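You operate a simulated robot arm through the tools that you are given. There is no shell and no other tool.

The job below is to be done with a simulated robot arm. You get a single attempt, and the scene is never put back.

Task
Lead the film clip past the rollers to the pad at T25 and tighten the tension arm.
Fine: switch the sealer off first and slacken the arm; set the brake to Firm at the end. Where these are worked on the way, their far stop is far enough and under half their travel is too little: tension arm.

The check looks at the end state, three seconds after you hand in, the way a careful person would. Anything else that was tipped, shoved, dropped, spilled or broken makes it a failure.

Robot
A 6-joint arm with a two-finger gripper, fixed in place. Base frame: the origin is at the foot of the arm, x ahead of it, y to its left, z up; the work surface is at about z = 0.72. Units: m, rad, N and s.
It reaches about 1.298 m from its shoulder. Its first joint turns from -2.601 to 2.601 rad. Payload 1.57 kg.
Tool frame: the origin (TCP) lies between the finger pads and is the grasp point; the fingertips stand 0.021 m ahead of it; z points along the fingers, y is the line along which they close. Largest opening 0.07 m; the body of the gripper starts 0.05 m behind the TCP.
Orientation is that of the tool frame in the base frame, as a unit quaternion [x, y, z, w]. With the fingers straight down and closing along the base's y, the tool's x points along the base's -x, its y along +y and its z along -z.

Tools
- The arm moves only by the tool jog_arm. Its argument "commands" is a list of rows, each an object (a shift or turn left out is 0, a gripper value left out holds the last) with "translation": the shift along the tool's x, y, z in mm, a list of three; "rot": the turn, a rotation vector about the tool's x, y, z in rad, a list of three; "hand": the closure, from 0 (fully open) to 1 (shut). In form: [{"translation": [tx, ty, tz], "rot": [rx, ry, rz], "hand": hand}, ...]. A call has 1 to 20 rows; each row shifts and turns the commanded pose from where the row before left it, along the tool's axes as they then stand. Each row takes 0.2 s and may step no farther than 0.05 m and 0.15 rad from the row before; otherwise, or with a gripper value out of range, the whole call is refused. Where a pose cannot be reached the arm comes as near as it can. A force on the tool above 40 N (or 10 N above the force at the start of the call, whichever is more), or a blocked arm, ends the call early, and 0.2 s more pass. The fingers move at their own pace and stop on an object; they squeeze with about 22 N. The grip force told is the motor's: it shows also when the fingers shut on nothing. Time passes only in rows, and 0.2 s behind the last, so rows that do not move let the fingers close. The reply holds the time, the measured pose of the TCP, the force on the tool along the base axes, the opening and the grip force, in the units named above and with some noise, with the torque about the TCP (base axes, N m) and any sound that the robot's microphone picked up.
- Cameras (640 x 400 px; columns grow to the right, rows downward): "scene" is fixed at [0.0602, -0.4937, 1.5205]; the picture's right is [0.32, -0.95, 0.00], its down [-0.51, -0.18, -0.84] and it looks along [0.79, 0.27, -0.54] (base axes); focal length 367 px, centre (320, 200). "wrist" rides on the gripper at [0.079, 0.004, -0.081] in the tool frame; the picture's right is [-0.05, 1.00, 0.00], its down [-0.67, -0.04, -0.74] and it looks along [-0.74, -0.04, 0.67] (tool axes); focal length 256 px, centre (320, 200). There is no depth. A picture from a camera that has moved, and an enlarged one, comes with that camera's place and axes in the base frame and with its lens. The place of the scene camera against the robot may be out by one fixed shift of up to 0.018 m in any direction.
- capture(camera): a new picture of that camera. It takes no simulated time.
- move_column(by): slides the trunk up (or, below 0, down) by that many m; the arm rides with it, the base frame stays. It gives what a move gives, with no picture.
- inspect(camera, box): a new picture of the part [left, top, right, bottom] of that camera's present view, enlarged. It takes no simulated time.
- close_job(): hands the job in; it is judged then, once.

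Nothing tells you positions but the pictures and the camera data. Unless the task says otherwise, let go and move clear before handing in.

The tools are called after ">>>" by a JSON object that holds its "api" and its "payload". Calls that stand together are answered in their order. jog_arm: Moves the arm, as the interface text tells. Its arguments: {"type":"object","properties":{"commands":{"type":"array"}},"required":["commands"]} The other tools are called the same way: move_column (by) slides the trunk up or down; capture (camera) takes a picture; inspect (camera, box) takes an enlarged picture of a part of a camera's view; close_job () hands the job in.

At the start:

```text
time: 0.0
ee_pos: [0.6721, -0.0561, 1.2479]
ee_rot: [0.0, 1.0, 0.0, 0.0]
wrist_force: [0.6, 0.5, -0.6]
wrist_torque: [-0.02, -0.02, -0.03]
gripper_width: 0.0699
gripper_force: 0.1
trunk travel left (down, up): [-0.929, 0.041]
```

scene: 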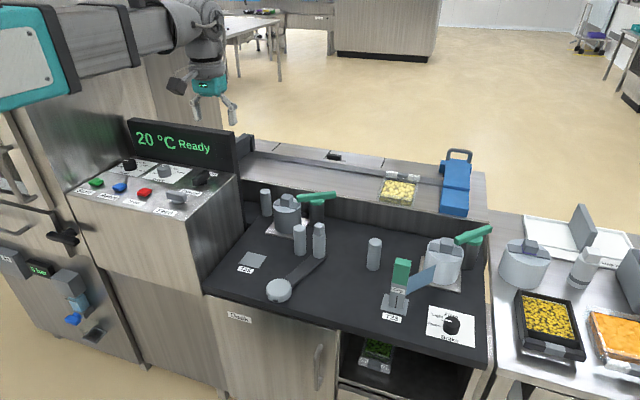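
wrist: 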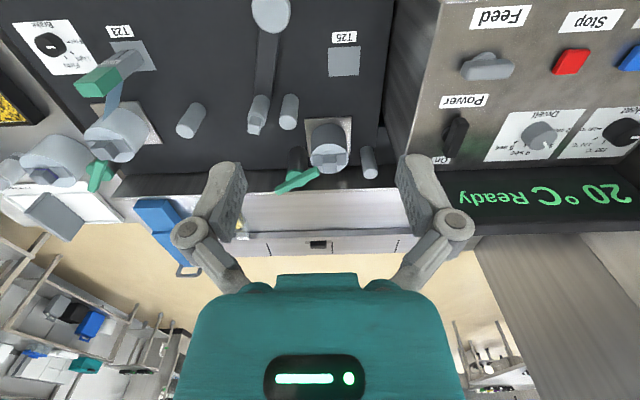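

I see a control cabinet with knobs and buttons on the left. On the dark deck are rollers, a tension arm, a film clip (green handle) parked at T23, the pad at T25 and a Brake knob. I'll take closer looks before I move anything.

>>> {"api": "inspect", "payload": {"camera": "scene", "box": [70, 110, 250, 222]}}

>>> {"api": "inspect", "payload": {"camera": "scene", "box": [220, 180, 360, 310]}}

>>> {"api": "inspect", "payload": {"camera": "scene", "box": [340, 210, 500, 350]}}

>>> {"api": "inspect", "payload": {"camera": "wrist", "box": [0, 0, 260, 200]}}

>>> {"api": "inspect", "payload": {"camera": "wrist", "box": [400, 0, 640, 220]}}

>>> {"api": "inspect", "payload": {"camera": "wrist", "box": [180, 0, 420, 200]}}

```text
3.56 times, centred on (160, 166) of scene
camera zoom: at [0.0602, -0.4937, 1.5205], right [0.32, -0.95, 0.0], down [-0.51, -0.18, -0.84], along [0.79, 0.27, -0.54], focal length 1304 px, centre (889, 321)
```

zoom: 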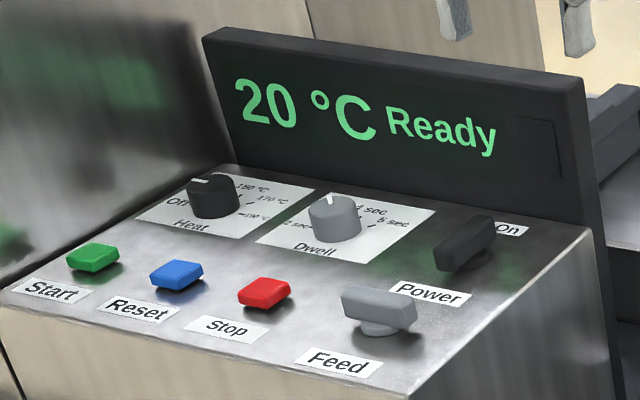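

```text
3.08 times, centred on (290, 245) of scene
camera zoom: at [0.0602, -0.4937, 1.5205], right [0.32, -0.95, 0.0], down [-0.51, -0.18, -0.84], along [0.79, 0.27, -0.54], focal length 1129 px, centre (412, 62)
```

zoom: 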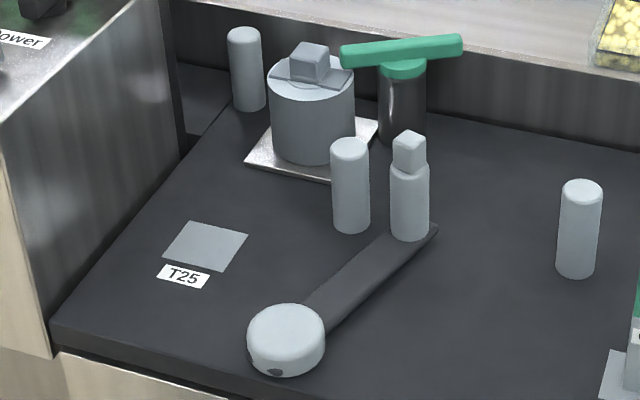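

```text
2.86 times, centred on (420, 280) of scene
camera zoom: at [0.0602, -0.4937, 1.5205], right [0.32, -0.95, 0.0], down [-0.51, -0.18, -0.84], along [0.79, 0.27, -0.54], focal length 1048 px, centre (34, -29)
```

zoom: 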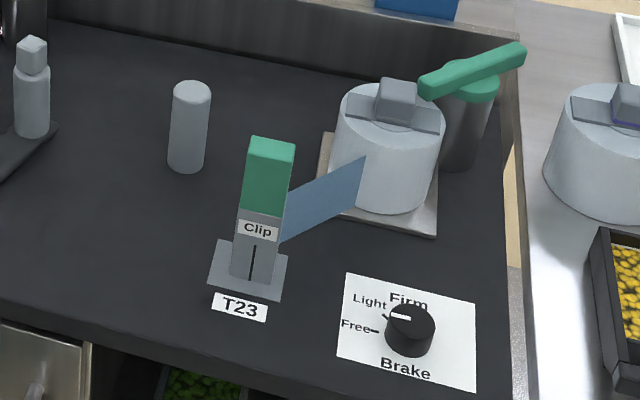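

```text
2.00 times, centred on (130, 100) of wrist
camera zoom: at [0.5933, -0.0515, 1.3297], right [0.05, 1.0, 0.0], down [0.67, -0.04, 0.74], along [0.74, -0.04, -0.67], focal length 512 px, centre (700, 400)
```

zoom: 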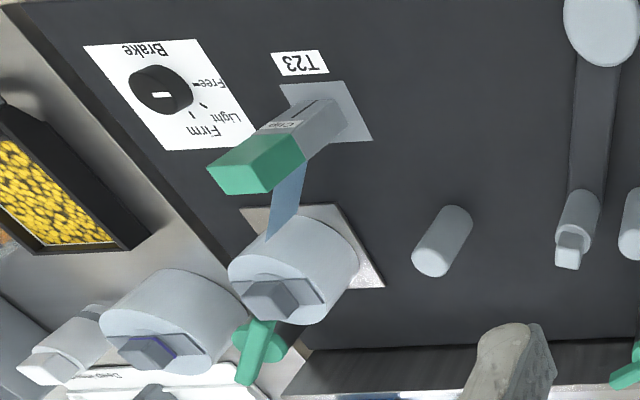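

```text
1.82 times, centred on (520, 110) of wrist
camera zoom: at [0.5933, -0.0515, 1.3297], right [0.05, 1.0, 0.0], down [0.67, -0.04, 0.74], along [0.74, -0.04, -0.67], focal length 465 px, centre (-44, 364)
```

zoom: 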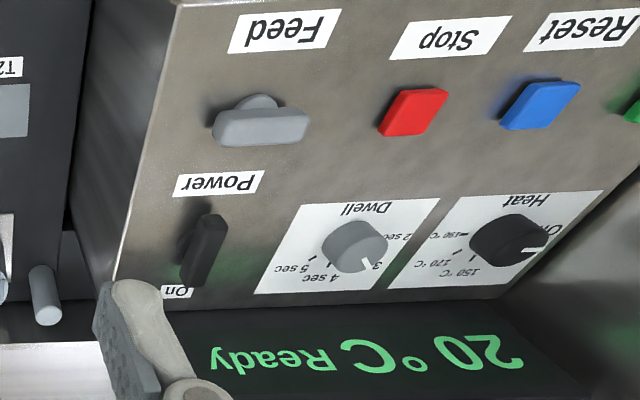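

```text
2.00 times, centred on (300, 100) of wrist
camera zoom: at [0.5933, -0.0515, 1.3297], right [0.05, 1.0, 0.0], down [0.67, -0.04, 0.74], along [0.74, -0.04, -0.67], focal length 512 px, centre (360, 400)
```

zoom: 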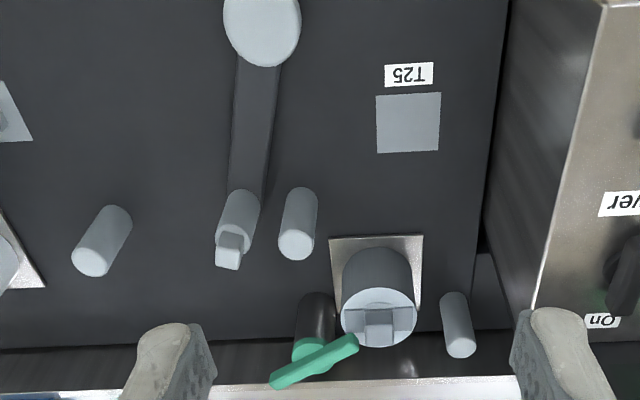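

The control panel looks to be at about (0.75, 0.18, 0.95). The T25 pad is near (0.81, -0.01) and the clip near (0.776, -0.47). I'll move the wrist camera over the panel to read the switches better.

>>> {"api": "jog_arm", "payload": {"commands": [{"translation": [20, 50, 0]}, {"translation": [20, 50, 0]}, {"translation": [20, 50, 0]}, {"translation": [0, 50, 0]}, {}]}}

>>> {"api": "capture", "payload": {"camera": "wrist"}}

>>> {"api": "inspect", "payload": {"camera": "wrist", "box": [200, 0, 460, 180]}}

```text
refused: row 1 steps farther than a row can; nothing moved
```

```text
taken
camera wrist: at [0.5933, -0.0515, 1.3297], right [0.05, 1.0, 0.0], down [0.67, -0.04, 0.74], along [0.74, -0.04, -0.67], focal length 256 px, centre (320, 200)
```

wrist: 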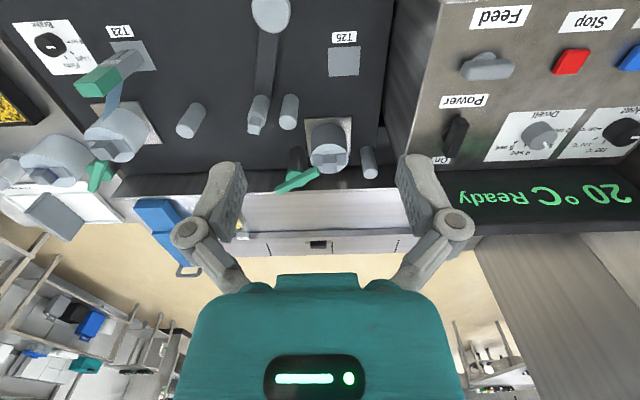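

```text
2.22 times, centred on (330, 90) of wrist
camera zoom: at [0.5933, -0.0515, 1.3297], right [0.05, 1.0, 0.0], down [0.67, -0.04, 0.74], along [0.74, -0.04, -0.67], focal length 569 px, centre (298, 444)
```

zoom: 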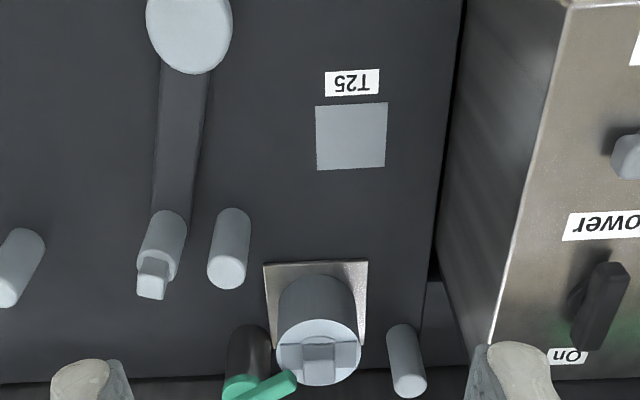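

That row was over the 50 mm step limit, so nothing moved. I'll redo it with shorter steps to view the panel.

>>> {"api": "jog_arm", "payload": {"commands": [{"translation": [15, 45, 0]}, {"translation": [15, 45, 0]}, {"translation": [15, 45, 0]}, {"translation": [15, 45, 0]}, {"translation": [0, 40, 0]}, {}]}}

>>> {"api": "capture", "payload": {"camera": "wrist"}}

>>> {"api": "inspect", "payload": {"camera": "wrist", "box": [180, 0, 460, 175]}}

```text
time: 1.4
ee_pos: [0.6143, 0.1634, 1.2473]
ee_rot: [0.0, 1.0, 0.001, 0.0]
wrist_force: [0.3, 0.0, 0.3]
wrist_torque: [0.0, 0.01, -0.01]
gripper_width: 0.0702
gripper_force: 0.0
trunk travel left (down, up): [-0.929, 0.041]
```

```text
taken
camera wrist: at [0.5349, 0.167, 1.3298], right [0.05, 1.0, 0.0], down [0.67, -0.04, 0.74], along [0.74, -0.04, -0.67], focal length 256 px, centre (320, 200)
```

wrist: 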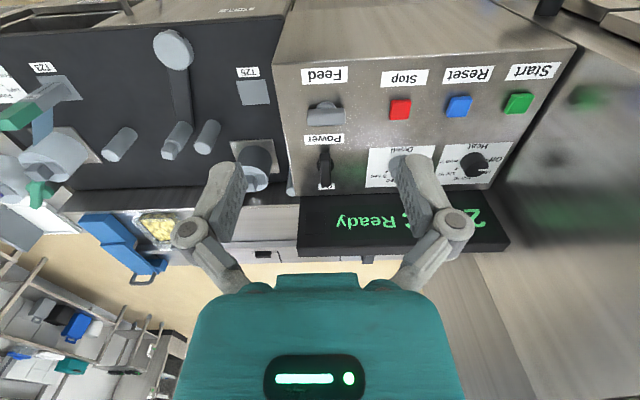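

```text
2.29 times, centred on (320, 88) of wrist
camera zoom: at [0.5349, 0.167, 1.3298], right [0.05, 1.0, 0.0], down [0.67, -0.04, 0.74], along [0.74, -0.04, -0.67], focal length 585 px, centre (320, 457)
```

zoom: 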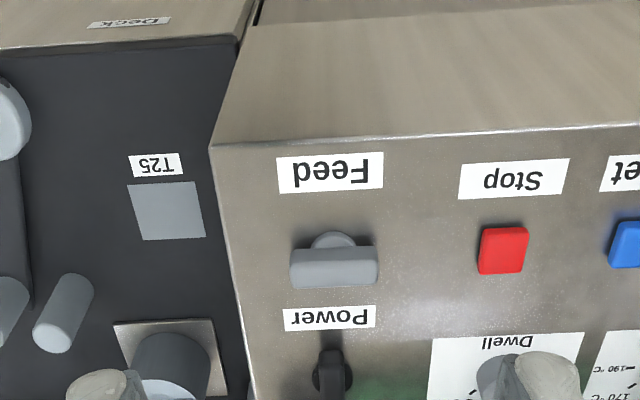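

The Power paddle lies along x, with an "On" label at its far end. I'll get closer to read it properly.

>>> {"api": "jog_arm", "payload": {"commands": [{"translation": [10, -20, 40]}, {"translation": [10, -10, 40]}, {"translation": [10, 0, 40]}, {}]}}

>>> {"api": "capture", "payload": {"camera": "wrist"}}

>>> {"api": "inspect", "payload": {"camera": "wrist", "box": [240, 20, 480, 170]}}

```text
time: 2.4
ee_pos: [0.5902, 0.1347, 1.2468]
ee_rot: [0.0, 1.0, 0.0, 0.001]
wrist_force: [-0.5, 0.3, -0.2]
wrist_torque: [0.01, 0.0, -0.02]
gripper_width: 0.07
gripper_force: 0.1
out of reach, approached as far as the arm can: row 1, 2, 3
trunk travel left (down, up): [-0.929, 0.041]
```

```text
taken
camera wrist: at [0.5105, 0.14, 1.3297], right [0.05, 1.0, 0.0], down [0.67, -0.04, 0.74], along [0.74, -0.04, -0.67], focal length 256 px, centre (320, 200)
```

wrist: 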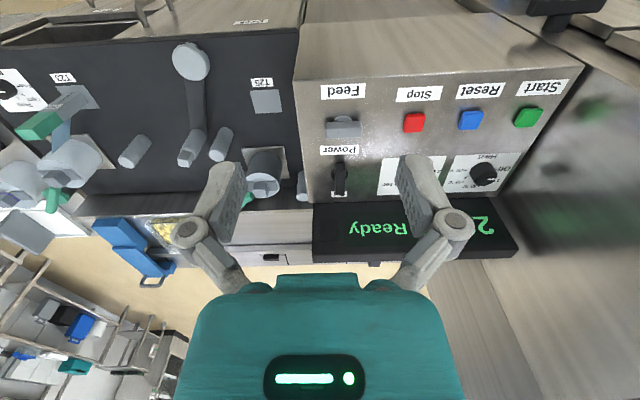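

```text
2.67 times, centred on (360, 95) of wrist
camera zoom: at [0.5105, 0.14, 1.3297], right [0.05, 1.0, 0.0], down [0.67, -0.04, 0.74], along [0.74, -0.04, -0.67], focal length 683 px, centre (213, 480)
```

zoom: 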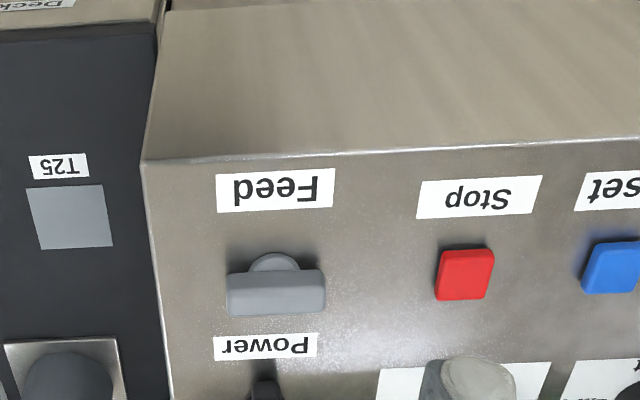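

The arm can't reach lower at this trunk height, so I'll lower the trunk instead.

>>> {"api": "move_column", "payload": {"by": -0.12}}

>>> {"api": "capture", "payload": {"camera": "wrist"}}

>>> {"api": "inspect", "payload": {"camera": "wrist", "box": [280, 60, 440, 160]}}

>>> {"api": "capture", "payload": {"camera": "scene"}}

```text
time: 3.9
ee_pos: [0.5895, 0.1359, 1.1273]
ee_rot: [0.0, 1.0, 0.0, 0.0]
wrist_force: [0.0, 0.2, -1.2]
wrist_torque: [-0.01, 0.02, -0.03]
gripper_width: 0.07
gripper_force: 0.1
trunk travel left (down, up): [-0.809, 0.161]
```

```text
taken
camera wrist: at [0.5102, 0.14, 1.2098], right [0.05, 1.0, 0.0], down [0.67, -0.04, 0.74], along [0.74, -0.04, -0.67], focal length 256 px, centre (320, 200)
```

wrist: 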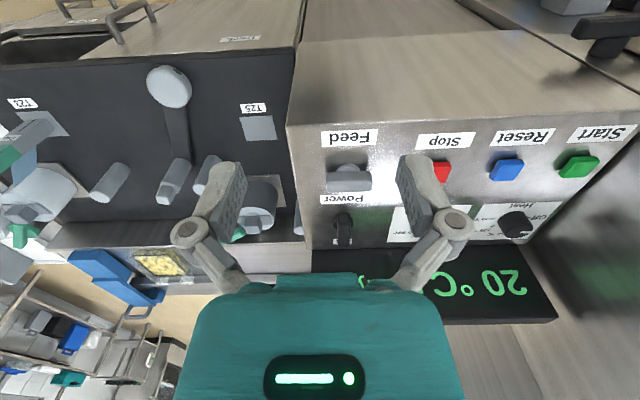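

```text
4.00 times, centred on (360, 110) of wrist
camera zoom: at [0.5102, 0.14, 1.2098], right [0.05, 1.0, 0.0], down [0.67, -0.04, 0.74], along [0.74, -0.04, -0.67], focal length 1024 px, centre (160, 560)
```

zoom: 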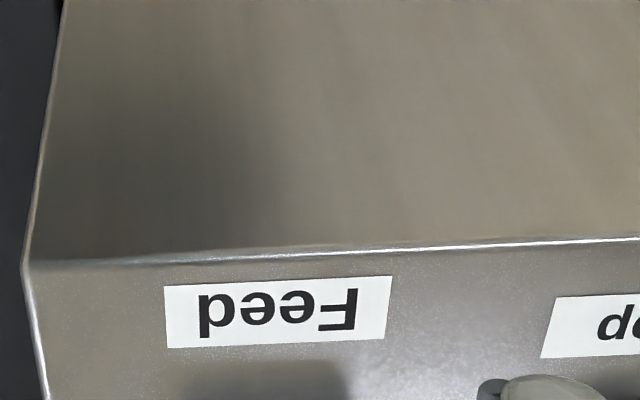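

```text
taken
```

scene: 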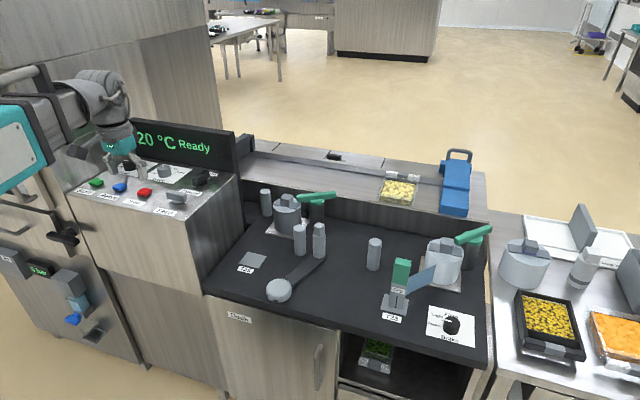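

Triangulating, the Power paddle is at about (0.853, 0.161, 0.96) and the Feed paddle at about (0.744, 0.166). I'll go in over Power for a clear look.

>>> {"api": "jog_arm", "payload": {"commands": [{"translation": [-45, 5, 0]}, {"translation": [-45, 5, 0]}, {"translation": [-45, 5, 0]}, {"translation": [-30, 5, 0]}, {}]}}

>>> {"api": "capture", "payload": {"camera": "wrist"}}

>>> {"api": "inspect", "payload": {"camera": "wrist", "box": [240, 60, 400, 160]}}

>>> {"api": "inspect", "payload": {"camera": "scene", "box": [80, 110, 260, 220]}}

```text
time: 5.1
ee_pos: [0.7572, 0.158, 1.1262]
ee_rot: [0.0, 1.0, 0.001, 0.001]
wrist_force: [-0.7, 0.4, -0.3]
wrist_torque: [0.02, -0.03, 0.04]
gripper_width: 0.0701
gripper_force: 0.1
trunk travel left (down, up): [-0.809, 0.161]
```

```text
taken
camera wrist: at [0.6777, 0.1622, 1.2098], right [0.05, 1.0, 0.0], down [0.67, -0.04, 0.74], along [0.74, -0.04, -0.67], focal length 256 px, centre (320, 200)
```

wrist: 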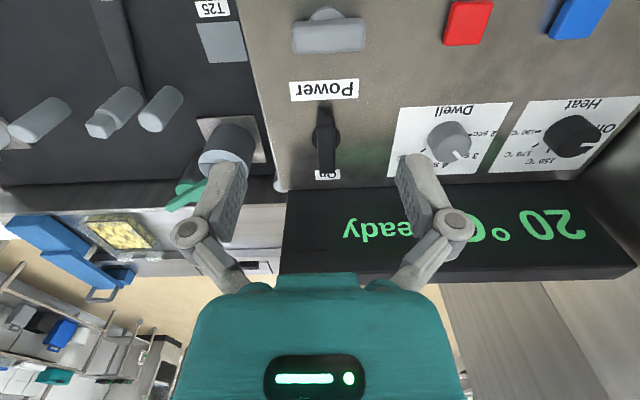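

```text
4.00 times, centred on (320, 110) of wrist
camera zoom: at [0.6777, 0.1622, 1.2098], right [0.05, 1.0, 0.0], down [0.67, -0.04, 0.74], along [0.74, -0.04, -0.67], focal length 1024 px, centre (320, 560)
```

zoom: 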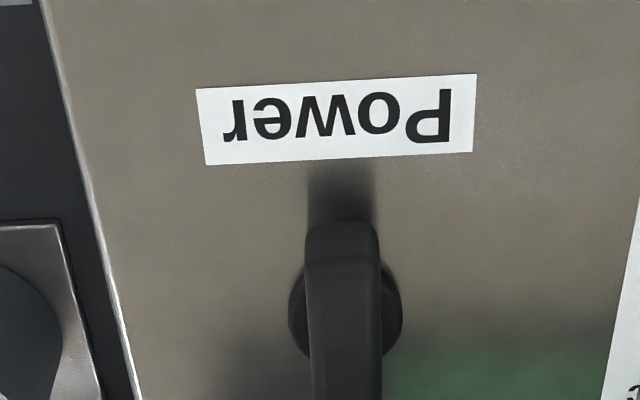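

```text
3.56 times, centred on (170, 165) of scene
camera zoom: at [0.0602, -0.4937, 1.5205], right [0.32, -0.95, 0.0], down [-0.51, -0.18, -0.84], along [0.79, 0.27, -0.54], focal length 1304 px, centre (853, 324)
```

zoom: 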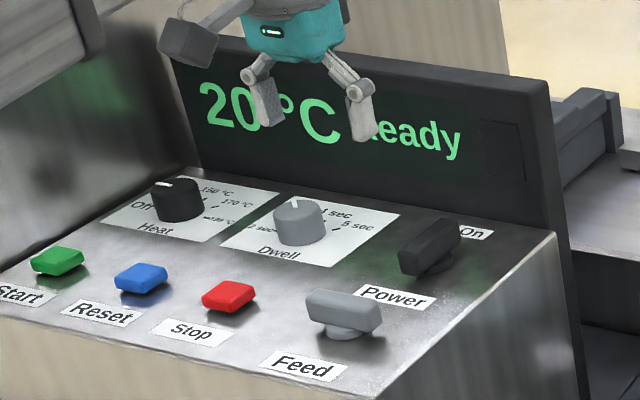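

Power is a rotary bar lying along x, pointing at "On", at about (0.85, 0.16). I'll come in above it with the fingers straddling it along y.

>>> {"api": "jog_arm", "payload": {"commands": [{"translation": [-40, 0, 20]}, {"translation": [-40, 2, 20]}, {"translation": [-13, 0, 40]}, {"translation": [0, 0, 40]}, {"translation": [0, 0, 15]}, {}]}}

>>> {"api": "capture", "payload": {"camera": "wrist"}}

>>> {"api": "inspect", "payload": {"camera": "scene", "box": [140, 120, 260, 220]}}

```text
time: 6.5
ee_pos: [0.8476, 0.1587, 1.1275]
ee_rot: [0.001, 1.0, 0.0, 0.0]
wrist_force: [0.6, -0.6, -0.5]
wrist_torque: [-0.02, 0.01, 0.0]
gripper_width: 0.07
gripper_force: 0.1
out of reach, approached as far as the arm can: row 1, 2, 3, 4, 5
trunk travel left (down, up): [-0.809, 0.161]
```

```text
taken
camera wrist: at [0.768, 0.1625, 1.2097], right [0.05, 1.0, 0.0], down [0.67, -0.04, 0.74], along [0.74, -0.04, -0.67], focal length 256 px, centre (320, 200)
```

wrist: 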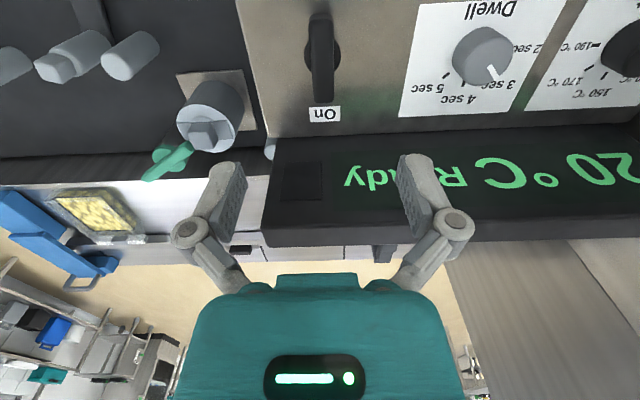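

```text
4.00 times, centred on (200, 170) of scene
camera zoom: at [0.0602, -0.4937, 1.5205], right [0.32, -0.95, 0.0], down [-0.51, -0.18, -0.84], along [0.79, 0.27, -0.54], focal length 1468 px, centre (800, 320)
```

zoom: 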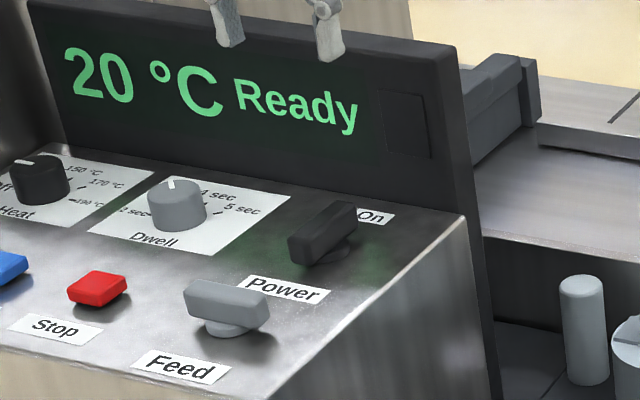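

The arm again refused to descend relative to the trunk. I'll test small vertical moves to find out what limits it.

>>> {"api": "jog_arm", "payload": {"commands": [{"translation": [0, 0, -40]}, {"translation": [0, 0, -40]}, {}]}}

>>> {"api": "jog_arm", "payload": {"commands": [{"translation": [0, 0, 40]}, {}]}}

>>> {"api": "jog_arm", "payload": {"commands": [{"translation": [0, 0, 30]}, {"translation": [0, 0, 30]}, {}]}}

```text
time: 7.3
ee_pos: [0.8472, 0.1589, 1.1272]
ee_rot: [-0.001, 1.0, 0.0, 0.0]
wrist_force: [0.3, -0.9, 1.1]
wrist_torque: [0.0, 0.01, 0.01]
gripper_width: 0.0701
gripper_force: 0.0
out of reach, approached as far as the arm can: row 1, 2
trunk travel left (down, up): [-0.809, 0.161]
```

```text
time: 7.9
ee_pos: [0.8478, 0.1582, 1.1267]
ee_rot: [0.0, 1.0, -0.001, 0.0]
wrist_force: [-0.7, -0.7, -0.3]
wrist_torque: [0.01, -0.02, 0.01]
gripper_width: 0.0701
gripper_force: 0.1
out of reach, approached as far as the arm can: row 1
trunk travel left (down, up): [-0.809, 0.161]
```

```text
time: 8.7
ee_pos: [0.847, 0.1591, 1.1272]
ee_rot: [0.0, 1.0, 0.0, -0.001]
wrist_force: [0.4, 0.3, -0.1]
wrist_torque: [0.02, 0.02, 0.0]
gripper_width: 0.0702
gripper_force: 0.0
out of reach, approached as far as the arm can: row 1, 2
trunk travel left (down, up): [-0.809, 0.161]
```

Vertical motion appears to come only from the trunk, SCARA-style, with the arm handling x/y and rotation. I'll centre over the Power knob at (0.8545, 0.161) and come down with the column.

>>> {"api": "jog_arm", "payload": {"commands": [{"translation": [-7.3, 2, 0]}, {}]}}

>>> {"api": "move_column", "payload": {"by": -0.13}}

>>> {"api": "capture", "payload": {"camera": "wrist"}}

>>> {"api": "inspect", "payload": {"camera": "scene", "box": [140, 120, 260, 220]}}

```text
time: 9.3
ee_pos: [0.8552, 0.1603, 1.128]
ee_rot: [0.0, 1.0, -0.001, 0.0]
wrist_force: [0.0, 0.4, 0.6]
wrist_torque: [-0.01, 0.04, -0.02]
gripper_width: 0.0702
gripper_force: 0.1
trunk travel left (down, up): [-0.809, 0.161]
```

```text
time: 10.9
ee_pos: [0.8536, 0.1604, 0.999]
ee_rot: [0.0, 1.0, 0.0, -0.001]
wrist_force: [-0.2, -0.2, 0.1]
wrist_torque: [0.02, 0.0, -0.03]
gripper_width: 0.0698
gripper_force: 0.0
trunk travel left (down, up): [-0.679, 0.291]
```

```text
taken
camera wrist: at [0.7749, 0.1636, 1.0797], right [0.05, 1.0, 0.0], down [0.67, -0.04, 0.74], along [0.74, -0.04, -0.67], focal length 256 px, centre (320, 200)
```

wrist: 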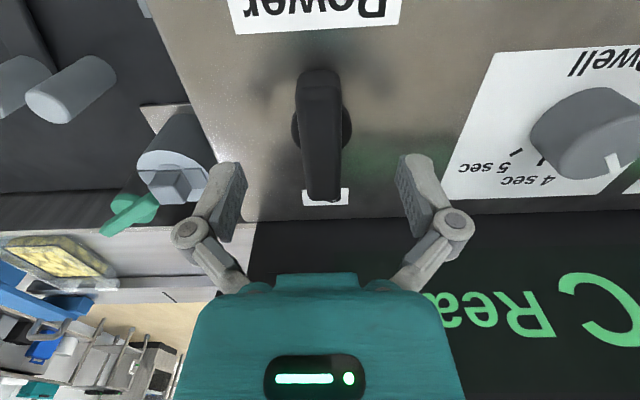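

```text
4.00 times, centred on (200, 170) of scene
camera zoom: at [0.0602, -0.4937, 1.5205], right [0.32, -0.95, 0.0], down [-0.51, -0.18, -0.84], along [0.79, 0.27, -0.54], focal length 1468 px, centre (800, 320)
```

zoom: 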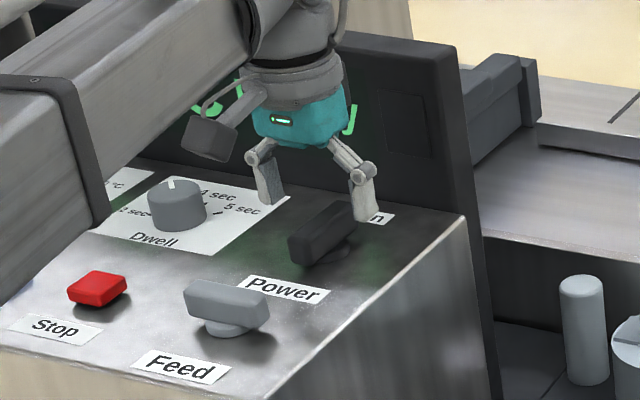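

>>> {"api": "inspect", "payload": {"camera": "wrist", "box": [240, 50, 400, 150]}}

>>> {"api": "inspect", "payload": {"camera": "wrist", "box": [240, 120, 400, 220]}}

```text
4.00 times, centred on (320, 100) of wrist
camera zoom: at [0.7749, 0.1636, 1.0797], right [0.05, 1.0, 0.0], down [0.67, -0.04, 0.74], along [0.74, -0.04, -0.67], focal length 1024 px, centre (320, 600)
```

zoom: 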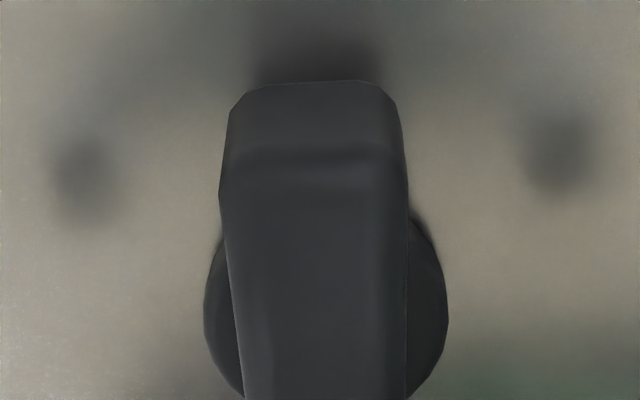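

```text
4.00 times, centred on (320, 170) of wrist
camera zoom: at [0.7749, 0.1636, 1.0797], right [0.05, 1.0, 0.0], down [0.67, -0.04, 0.74], along [0.74, -0.04, -0.67], focal length 1024 px, centre (320, 320)
```

zoom: 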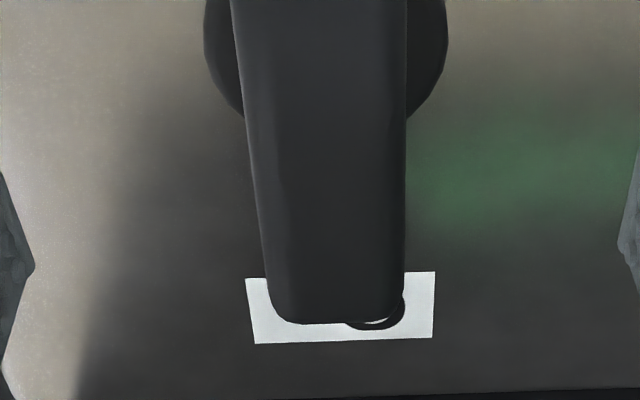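

The bar spans z of about 0.958 to 0.978, is about 67 mm long and is centred near (0.8545, 0.160). I'll lower 19 mm and grip it.

>>> {"api": "move_column", "payload": {"by": -0.019}}

>>> {"api": "jog_arm", "payload": {"commands": [{"hand": 0.5}, {"hand": 0.8}, {"hand": 0.9}, {"hand": 1.0}, {}]}}

>>> {"api": "inspect", "payload": {"camera": "scene", "box": [140, 120, 260, 220]}}

```text
time: 11.5
ee_pos: [0.8541, 0.1587, 0.9778]
ee_rot: [0.0, 1.0, -0.001, 0.0]
wrist_force: [-1.2, 0.3, 0.1]
wrist_torque: [-0.02, -0.01, -0.01]
gripper_width: 0.07
gripper_force: 0.1
trunk travel left (down, up): [-0.66, 0.31]
```

```text
time: 12.7
ee_pos: [0.8541, 0.16, 0.9791]
ee_rot: [0.0, 1.0, 0.001, 0.0]
wrist_force: [1.4, 5.5, 4.0]
wrist_torque: [0.13, -0.12, -0.02]
gripper_width: 0.0199
gripper_force: 31.7
trunk travel left (down, up): [-0.66, 0.31]
```

```text
4.00 times, centred on (200, 170) of scene
camera zoom: at [0.0602, -0.4937, 1.5205], right [0.32, -0.95, 0.0], down [-0.51, -0.18, -0.84], along [0.79, 0.27, -0.54], focal length 1468 px, centre (800, 320)
```

zoom: 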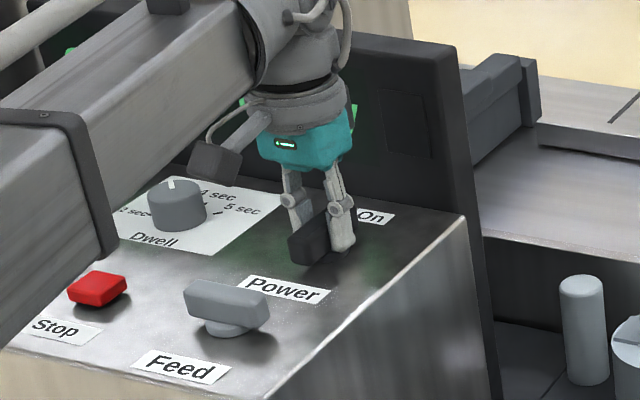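

Gripped (opening 19.9 mm). Next I'll test which way it turns, starting counter-clockwise with small steps.

>>> {"api": "jog_arm", "payload": {"commands": [{"rot": [0, 0, -0.1]}, {"rot": [0, 0, -0.1]}, {}]}}

```text
time: 13.5
ee_pos: [0.8547, 0.1607, 0.9784]
ee_rot: [-0.101, 0.995, 0.0, 0.0]
wrist_force: [2.7, 4.3, 4.9]
wrist_torque: [0.18, -0.06, -0.98]
gripper_width: 0.0228
gripper_force: 32.1
trunk travel left (down, up): [-0.66, 0.31]
```

The torque rose and the fingers were pushed open, so that way is probably a stop. I'll go back and try clockwise.

>>> {"api": "jog_arm", "payload": {"commands": [{"rot": [0, 0, 0.1]}, {"rot": [0, 0, 0.1]}, {}]}}

>>> {"api": "jog_arm", "payload": {"commands": [{"rot": [0, 0, 0.1]}, {"rot": [0, 0, 0.1]}, {}]}}

>>> {"api": "inspect", "payload": {"camera": "scene", "box": [140, 120, 260, 220]}}

```text
time: 14.3
ee_pos: [0.855, 0.1592, 0.9783]
ee_rot: [0.0, 1.0, 0.001, -0.001]
wrist_force: [-5.5, 6.5, -0.8]
wrist_torque: [0.15, 0.19, 0.03]
gripper_width: 0.0198
gripper_force: 32.1
trunk travel left (down, up): [-0.66, 0.31]
```

```text
time: 15.1
ee_pos: [0.8535, 0.1594, 0.9776]
ee_rot: [0.1, 0.995, 0.0, 0.0]
wrist_force: [-3.9, 8.6, 2.3]
wrist_torque: [0.38, 0.98, 0.01]
gripper_width: 0.0198
gripper_force: 31.8
trunk travel left (down, up): [-0.66, 0.31]
```

```text
4.00 times, centred on (200, 170) of scene
camera zoom: at [0.0602, -0.4937, 1.5205], right [0.32, -0.95, 0.0], down [-0.51, -0.18, -0.84], along [0.79, 0.27, -0.54], focal length 1468 px, centre (800, 320)
```

zoom: 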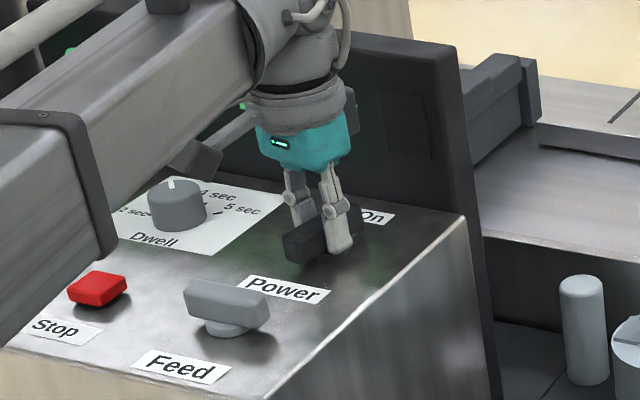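

It turns freely clockwise. I'll continue towards 90°, watching for a stop.

>>> {"api": "jog_arm", "payload": {"commands": [{"rot": [0, 0, 0.12]}, {"rot": [0, 0, 0.12]}, {"rot": [0, 0, 0.12]}, {"rot": [0, 0, 0.12]}, {"rot": [0, 0, 0.12]}, {}]}}

>>> {"api": "jog_arm", "payload": {"commands": [{"rot": [0, 0, 0.12]}, {"rot": [0, 0, 0.12]}, {"rot": [0, 0, 0.12]}, {"rot": [0, 0, 0.12]}, {"rot": [0, 0, 0.12]}, {}]}}

>>> {"api": "inspect", "payload": {"camera": "scene", "box": [120, 110, 280, 220]}}

```text
time: 16.5
ee_pos: [0.8544, 0.1603, 0.978]
ee_rot: [0.391, 0.921, 0.0, 0.0]
wrist_force: [-0.6, 13.6, 4.6]
wrist_torque: [0.36, 0.1, -0.01]
gripper_width: 0.0202
gripper_force: 31.8
trunk travel left (down, up): [-0.66, 0.31]
```

```text
time: 17.9
ee_pos: [0.8558, 0.16, 0.9789]
ee_rot: [0.645, 0.765, 0.001, 0.001]
wrist_force: [11.5, 21.1, 15.5]
wrist_torque: [0.24, -0.2, 0.01]
gripper_width: 0.02
gripper_force: 31.8
trunk travel left (down, up): [-0.66, 0.31]
```

```text
3.64 times, centred on (200, 165) of scene
camera zoom: at [0.0602, -0.4937, 1.5205], right [0.32, -0.95, 0.0], down [-0.51, -0.18, -0.84], along [0.79, 0.27, -0.54], focal length 1334 px, centre (756, 327)
```

zoom: 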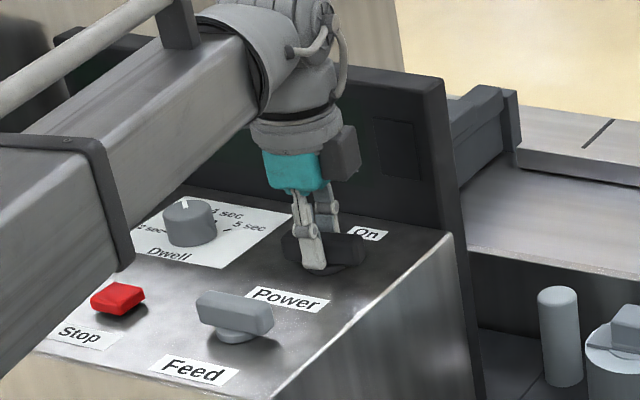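

It has turned about 80° with a side load of around 25 N, so my axis is slightly off the knob's. I'll shift about 1.5 mm towards the force relief and finish the turn.

>>> {"api": "jog_arm", "payload": {"commands": [{"translation": [1.3, 0.8, 0]}, {}]}}

>>> {"api": "jog_arm", "payload": {"commands": [{"rot": [0, 0, 0.09]}, {"rot": [0, 0, 0.08]}, {}]}}

>>> {"api": "capture", "payload": {"camera": "scene"}}

```text
time: 18.5
ee_pos: [0.8542, 0.1616, 0.9779]
ee_rot: [0.645, 0.764, -0.001, 0.001]
wrist_force: [10.0, 10.6, 14.5]
wrist_torque: [0.96, -0.12, -0.02]
gripper_width: 0.0199
gripper_force: 31.9
trunk travel left (down, up): [-0.66, 0.31]
```

```text
time: 19.3
ee_pos: [0.855, 0.1617, 0.9782]
ee_rot: [0.707, 0.707, 0.001, 0.0]
wrist_force: [13.8, 13.0, 17.9]
wrist_torque: [-0.45, -0.22, 0.01]
gripper_width: 0.0197
gripper_force: 32.3
trunk travel left (down, up): [-0.66, 0.31]
```

```text
taken
```

scene: 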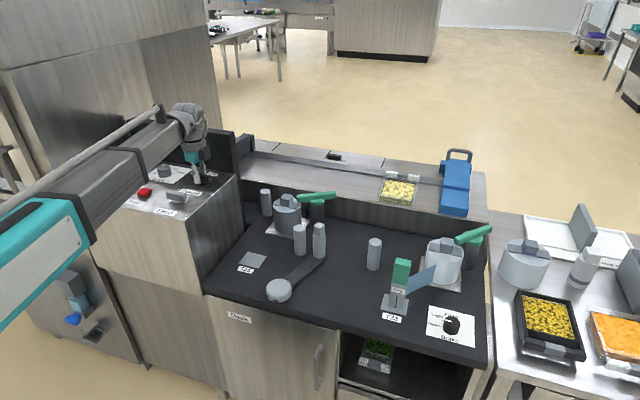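

At 90° with no stop felt. I'll turn a little further to check for the far stop.

>>> {"api": "jog_arm", "payload": {"commands": [{"rot": [0, 0, 0.08]}, {"rot": [0, 0, 0.08]}, {}]}}

```text
time: 20.1
ee_pos: [0.8543, 0.1604, 0.9775]
ee_rot: [0.761, 0.648, -0.001, 0.0]
wrist_force: [9.5, 3.7, 12.2]
wrist_torque: [-0.1, -0.2, 0.87]
gripper_width: 0.0225
gripper_force: 32.3
trunk travel left (down, up): [-0.66, 0.31]
```

Torque and opening rose past 90°, so the stop is at 90° and Power is at its Off end. I'll back off, release and raise.

>>> {"api": "jog_arm", "payload": {"commands": [{"rot": [0, 0, -0.08]}, {"rot": [0, 0, -0.07]}, {}, {"hand": 0.5}, {"hand": 0.0}, {}, {}, {}]}}

>>> {"api": "move_column", "payload": {"by": 0.12}}

>>> {"api": "capture", "payload": {"camera": "scene"}}

>>> {"api": "capture", "payload": {"camera": "wrist"}}

```text
time: 21.9
ee_pos: [0.8551, 0.1599, 0.9788]
ee_rot: [0.711, 0.704, 0.0, 0.0]
wrist_force: [0.7, -0.4, 0.8]
wrist_torque: [-0.01, 0.01, 0.02]
gripper_width: 0.07
gripper_force: 0.0
trunk travel left (down, up): [-0.66, 0.31]
```

```text
time: 23.4
ee_pos: [0.8548, 0.1613, 1.0973]
ee_rot: [0.711, 0.703, 0.0, 0.0]
wrist_force: [-0.7, 0.0, 0.1]
wrist_torque: [-0.01, -0.01, -0.01]
gripper_width: 0.0699
gripper_force: 0.1
trunk travel left (down, up): [-0.78, 0.19]
```

```text
taken
```

scene: 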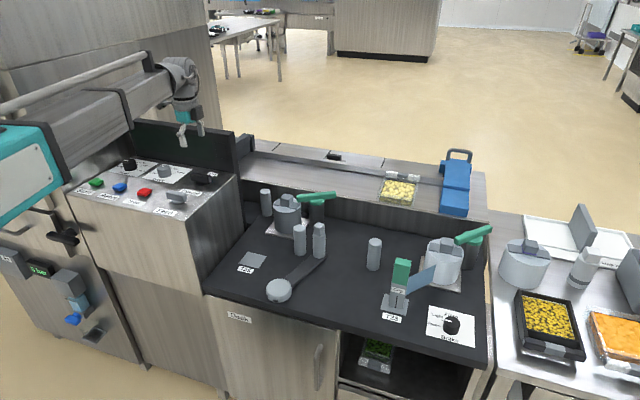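

```text
taken
camera wrist: at [0.8603, 0.2404, 1.1805], right [1.0, -0.06, 0.0], down [-0.04, -0.67, 0.74], along [-0.05, -0.74, -0.67], focal length 256 px, centre (320, 200)
```

wrist: 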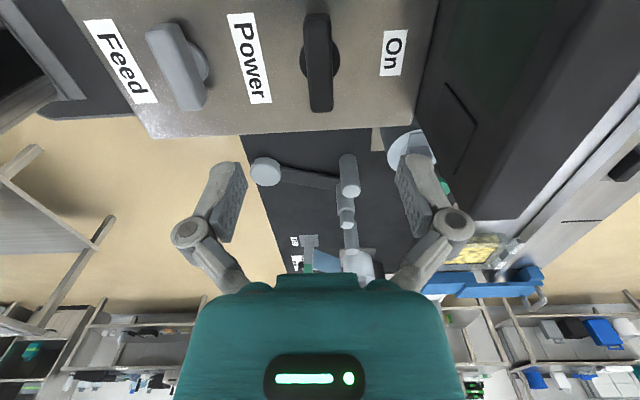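

The display has gone blank, so the sealer is off. Next I'll rotate back and move over the deck to study the tension arm and rollers.

>>> {"api": "jog_arm", "payload": {"commands": [{"rot": [0, 0, -0.14]}, {"rot": [0, 0, -0.14]}, {"rot": [0, 0, -0.14]}, {"rot": [0, 0, -0.14]}, {"rot": [0, 0, -0.14]}, {"rot": [0, 0, -0.14]}, {"rot": [0, 0, -0.14]}, {"rot": [0, 0, -0.14]}, {"rot": [0, 0, -0.14]}, {"rot": [0, 0, -0.14]}, {"rot": [0, 0, -0.14]}, {"rot": [0, 0, -0.04]}, {}]}}

>>> {"api": "jog_arm", "payload": {"commands": [{"translation": [40, -20, 0]}, {"translation": [40, -20, 0]}, {"translation": [40, -25, 0]}, {"translation": [40, -25, 0]}, {"translation": [40, -25, 0]}, {"translation": [0, -45, 0]}, {"translation": [0, -45, 0]}, {"translation": [0, -45, 0]}, {"translation": [0, -45, 0]}, {"translation": [0, -45, 0]}, {}]}}

>>> {"api": "capture", "payload": {"camera": "wrist"}}

>>> {"api": "capture", "payload": {"camera": "scene"}}

```text
time: 26.2
ee_pos: [0.8559, 0.1611, 1.0973]
ee_rot: [-0.001, 1.0, 0.001, -0.001]
wrist_force: [-0.7, 0.6, 0.4]
wrist_torque: [-0.01, 0.01, 0.0]
gripper_width: 0.0698
gripper_force: 0.0
trunk travel left (down, up): [-0.78, 0.19]
```

```text
time: 28.6
ee_pos: [0.6561, -0.1804, 1.0984]
ee_rot: [0.0, 1.0, -0.001, 0.001]
wrist_force: [1.2, 0.3, 0.3]
wrist_torque: [0.01, -0.04, -0.01]
gripper_width: 0.0701
gripper_force: 0.0
trunk travel left (down, up): [-0.78, 0.19]
```

```text
taken
camera wrist: at [0.5758, -0.1759, 1.1807], right [0.05, 1.0, 0.0], down [0.67, -0.04, 0.74], along [0.74, -0.04, -0.67], focal length 256 px, centre (320, 200)
```

wrist: 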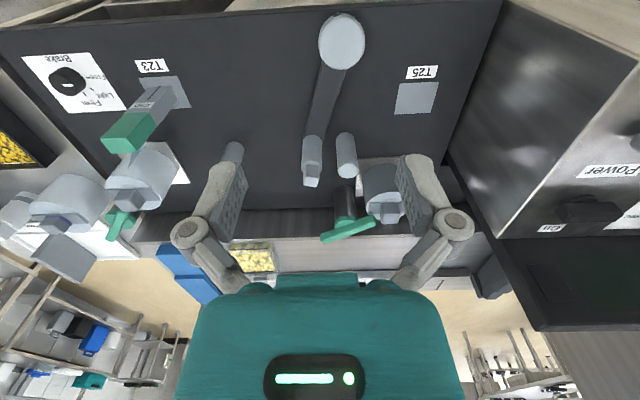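

```text
taken
```

scene: 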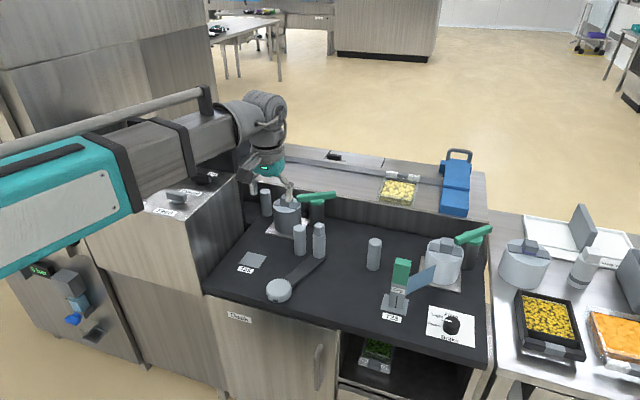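

>>> {"api": "inspect", "payload": {"camera": "wrist", "box": [250, 0, 460, 130]}}

>>> {"api": "inspect", "payload": {"camera": "wrist", "box": [260, 110, 440, 250]}}

>>> {"api": "inspect", "payload": {"camera": "wrist", "box": [10, 40, 230, 220]}}

```text
3.05 times, centred on (355, 65) of wrist
camera zoom: at [0.5758, -0.1759, 1.1807], right [0.05, 1.0, 0.0], down [0.67, -0.04, 0.74], along [0.74, -0.04, -0.67], focal length 780 px, centre (213, 611)
```

zoom: 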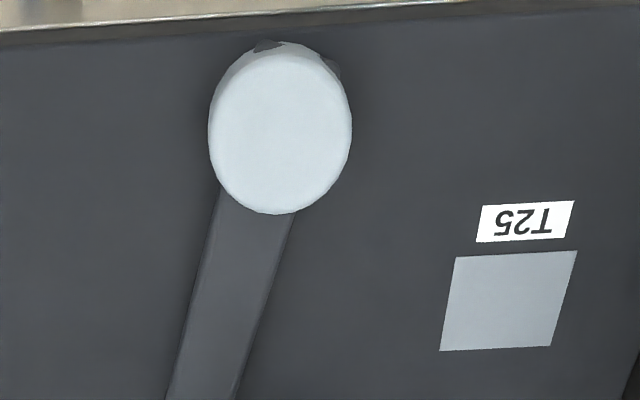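

```text
2.86 times, centred on (350, 180) of wrist
camera zoom: at [0.5758, -0.1759, 1.1807], right [0.05, 1.0, 0.0], down [0.67, -0.04, 0.74], along [0.74, -0.04, -0.67], focal length 731 px, centre (234, 257)
```

zoom: 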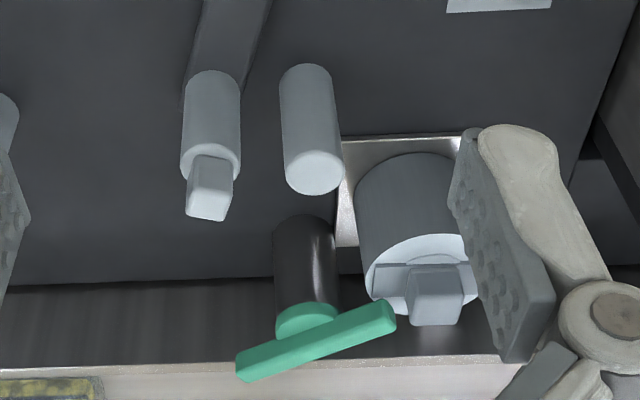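

```text
2.22 times, centred on (120, 130) of wrist
camera zoom: at [0.5758, -0.1759, 1.1807], right [0.05, 1.0, 0.0], down [0.67, -0.04, 0.74], along [0.74, -0.04, -0.67], focal length 569 px, centre (764, 356)
```

zoom: 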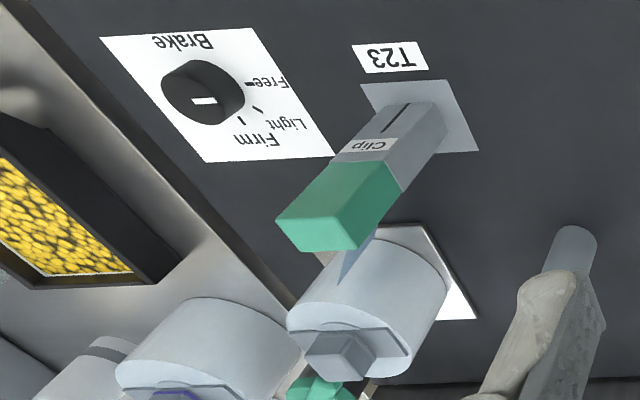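

>>> {"api": "inspect", "payload": {"camera": "scene", "box": [255, 255, 335, 305]}}

>>> {"api": "inspect", "payload": {"camera": "scene", "box": [380, 250, 480, 345]}}

>>> {"api": "inspect", "payload": {"camera": "wrist", "box": [300, 0, 380, 50]}}

>>> {"api": "inspect", "payload": {"camera": "wrist", "box": [10, 50, 110, 112]}}

```text
8.00 times, centred on (295, 280) of scene
camera zoom: at [0.0602, -0.4937, 1.5205], right [0.32, -0.95, 0.0], down [-0.51, -0.18, -0.84], along [0.79, 0.27, -0.54], focal length 2935 px, centre (520, -440)
```

zoom: 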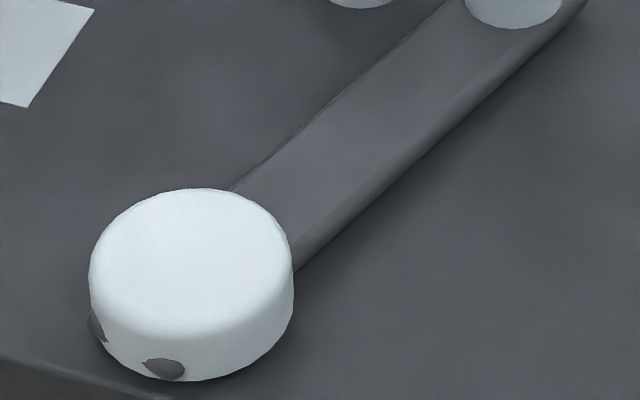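

```text
4.21 times, centred on (430, 298) of scene
camera zoom: at [0.0602, -0.4937, 1.5205], right [0.32, -0.95, 0.0], down [-0.51, -0.18, -0.84], along [0.79, 0.27, -0.54], focal length 1545 px, centre (-143, -210)
```

zoom: 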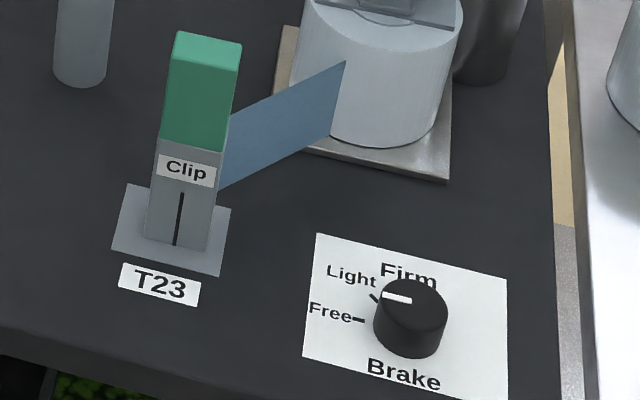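

```text
8.00 times, centred on (340, 25) of wrist
camera zoom: at [0.5758, -0.1759, 1.1807], right [0.05, 1.0, 0.0], down [0.67, -0.04, 0.74], along [0.74, -0.04, -0.67], focal length 2048 px, centre (160, 1600)
```

zoom: 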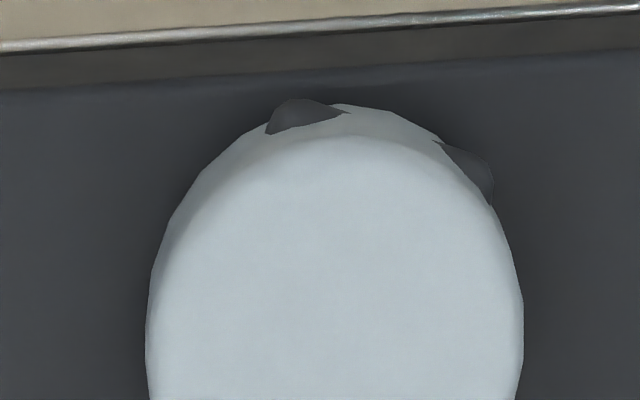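

```text
6.40 times, centred on (60, 81) of wrist
camera zoom: at [0.5758, -0.1759, 1.1807], right [0.05, 1.0, 0.0], down [0.67, -0.04, 0.74], along [0.74, -0.04, -0.67], focal length 1638 px, centre (1984, 962)
```

zoom: 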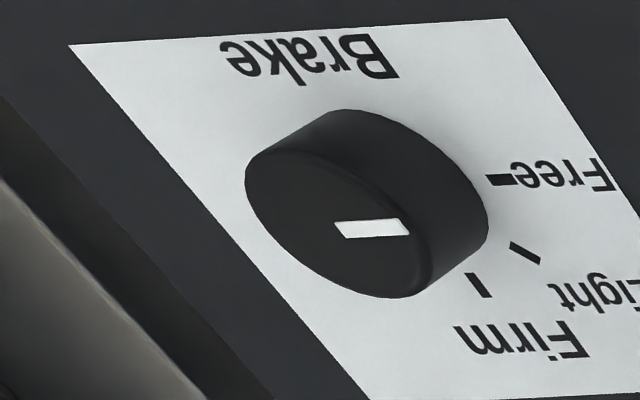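

The brake is at Free. The tension arm pivots at about (0.703, -0.149), with its roller and square handle at about (0.889, -0.208) and handle top near z = 0.86. I'll move closer over the handle.

>>> {"api": "move_column", "payload": {"by": -0.1}}

>>> {"api": "jog_arm", "payload": {"commands": [{"translation": [-45, -10, 0]}, {"translation": [-45, -10, 0]}, {"translation": [-45, -8, 0]}, {}]}}

>>> {"api": "capture", "payload": {"camera": "wrist"}}

>>> {"api": "inspect", "payload": {"camera": "wrist", "box": [240, 60, 400, 160]}}

>>> {"api": "inspect", "payload": {"camera": "wrist", "box": [240, 120, 400, 220]}}

```text
time: 30.0
ee_pos: [0.6559, -0.1794, 0.9974]
ee_rot: [0.001, 1.0, 0.0, 0.0]
wrist_force: [-0.8, 0.5, -0.3]
wrist_torque: [0.01, 0.01, -0.01]
gripper_width: 0.07
gripper_force: 0.1
trunk travel left (down, up): [-0.68, 0.29]
```

```text
time: 31.0
ee_pos: [0.7894, -0.2089, 0.9984]
ee_rot: [0.001, 1.0, 0.0, 0.0]
wrist_force: [0.1, 0.2, 0.1]
wrist_torque: [0.02, 0.01, -0.01]
gripper_width: 0.0702
gripper_force: 0.0
trunk travel left (down, up): [-0.68, 0.29]
```

```text
taken
camera wrist: at [0.7099, -0.2047, 1.0806], right [0.05, 1.0, 0.0], down [0.67, -0.04, 0.74], along [0.74, -0.04, -0.67], focal length 256 px, centre (320, 200)
```

wrist: 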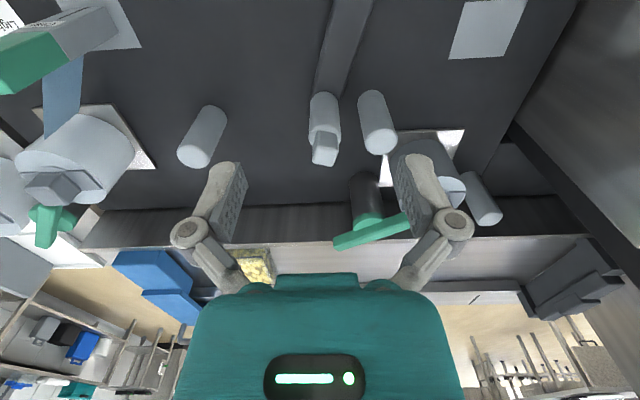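

```text
4.00 times, centred on (320, 110) of wrist
camera zoom: at [0.7099, -0.2047, 1.0806], right [0.05, 1.0, 0.0], down [0.67, -0.04, 0.74], along [0.74, -0.04, -0.67], focal length 1024 px, centre (320, 560)
```

zoom: 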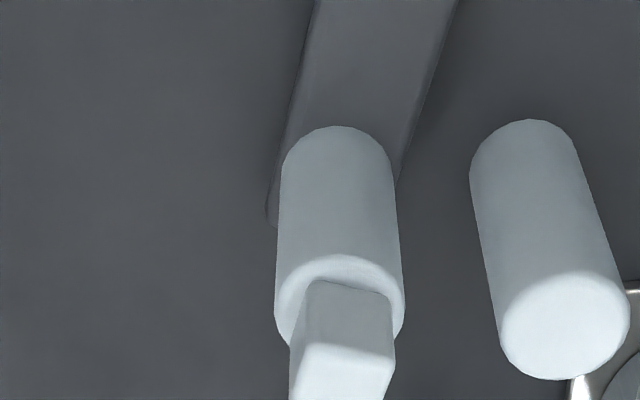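

```text
4.00 times, centred on (320, 170) of wrist
camera zoom: at [0.7099, -0.2047, 1.0806], right [0.05, 1.0, 0.0], down [0.67, -0.04, 0.74], along [0.74, -0.04, -0.67], focal length 1024 px, centre (320, 320)
```

zoom: 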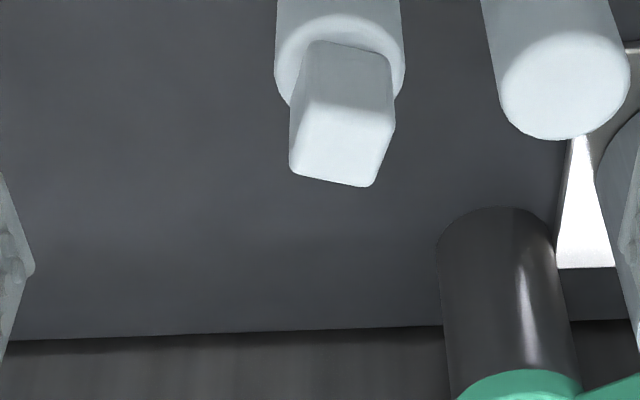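

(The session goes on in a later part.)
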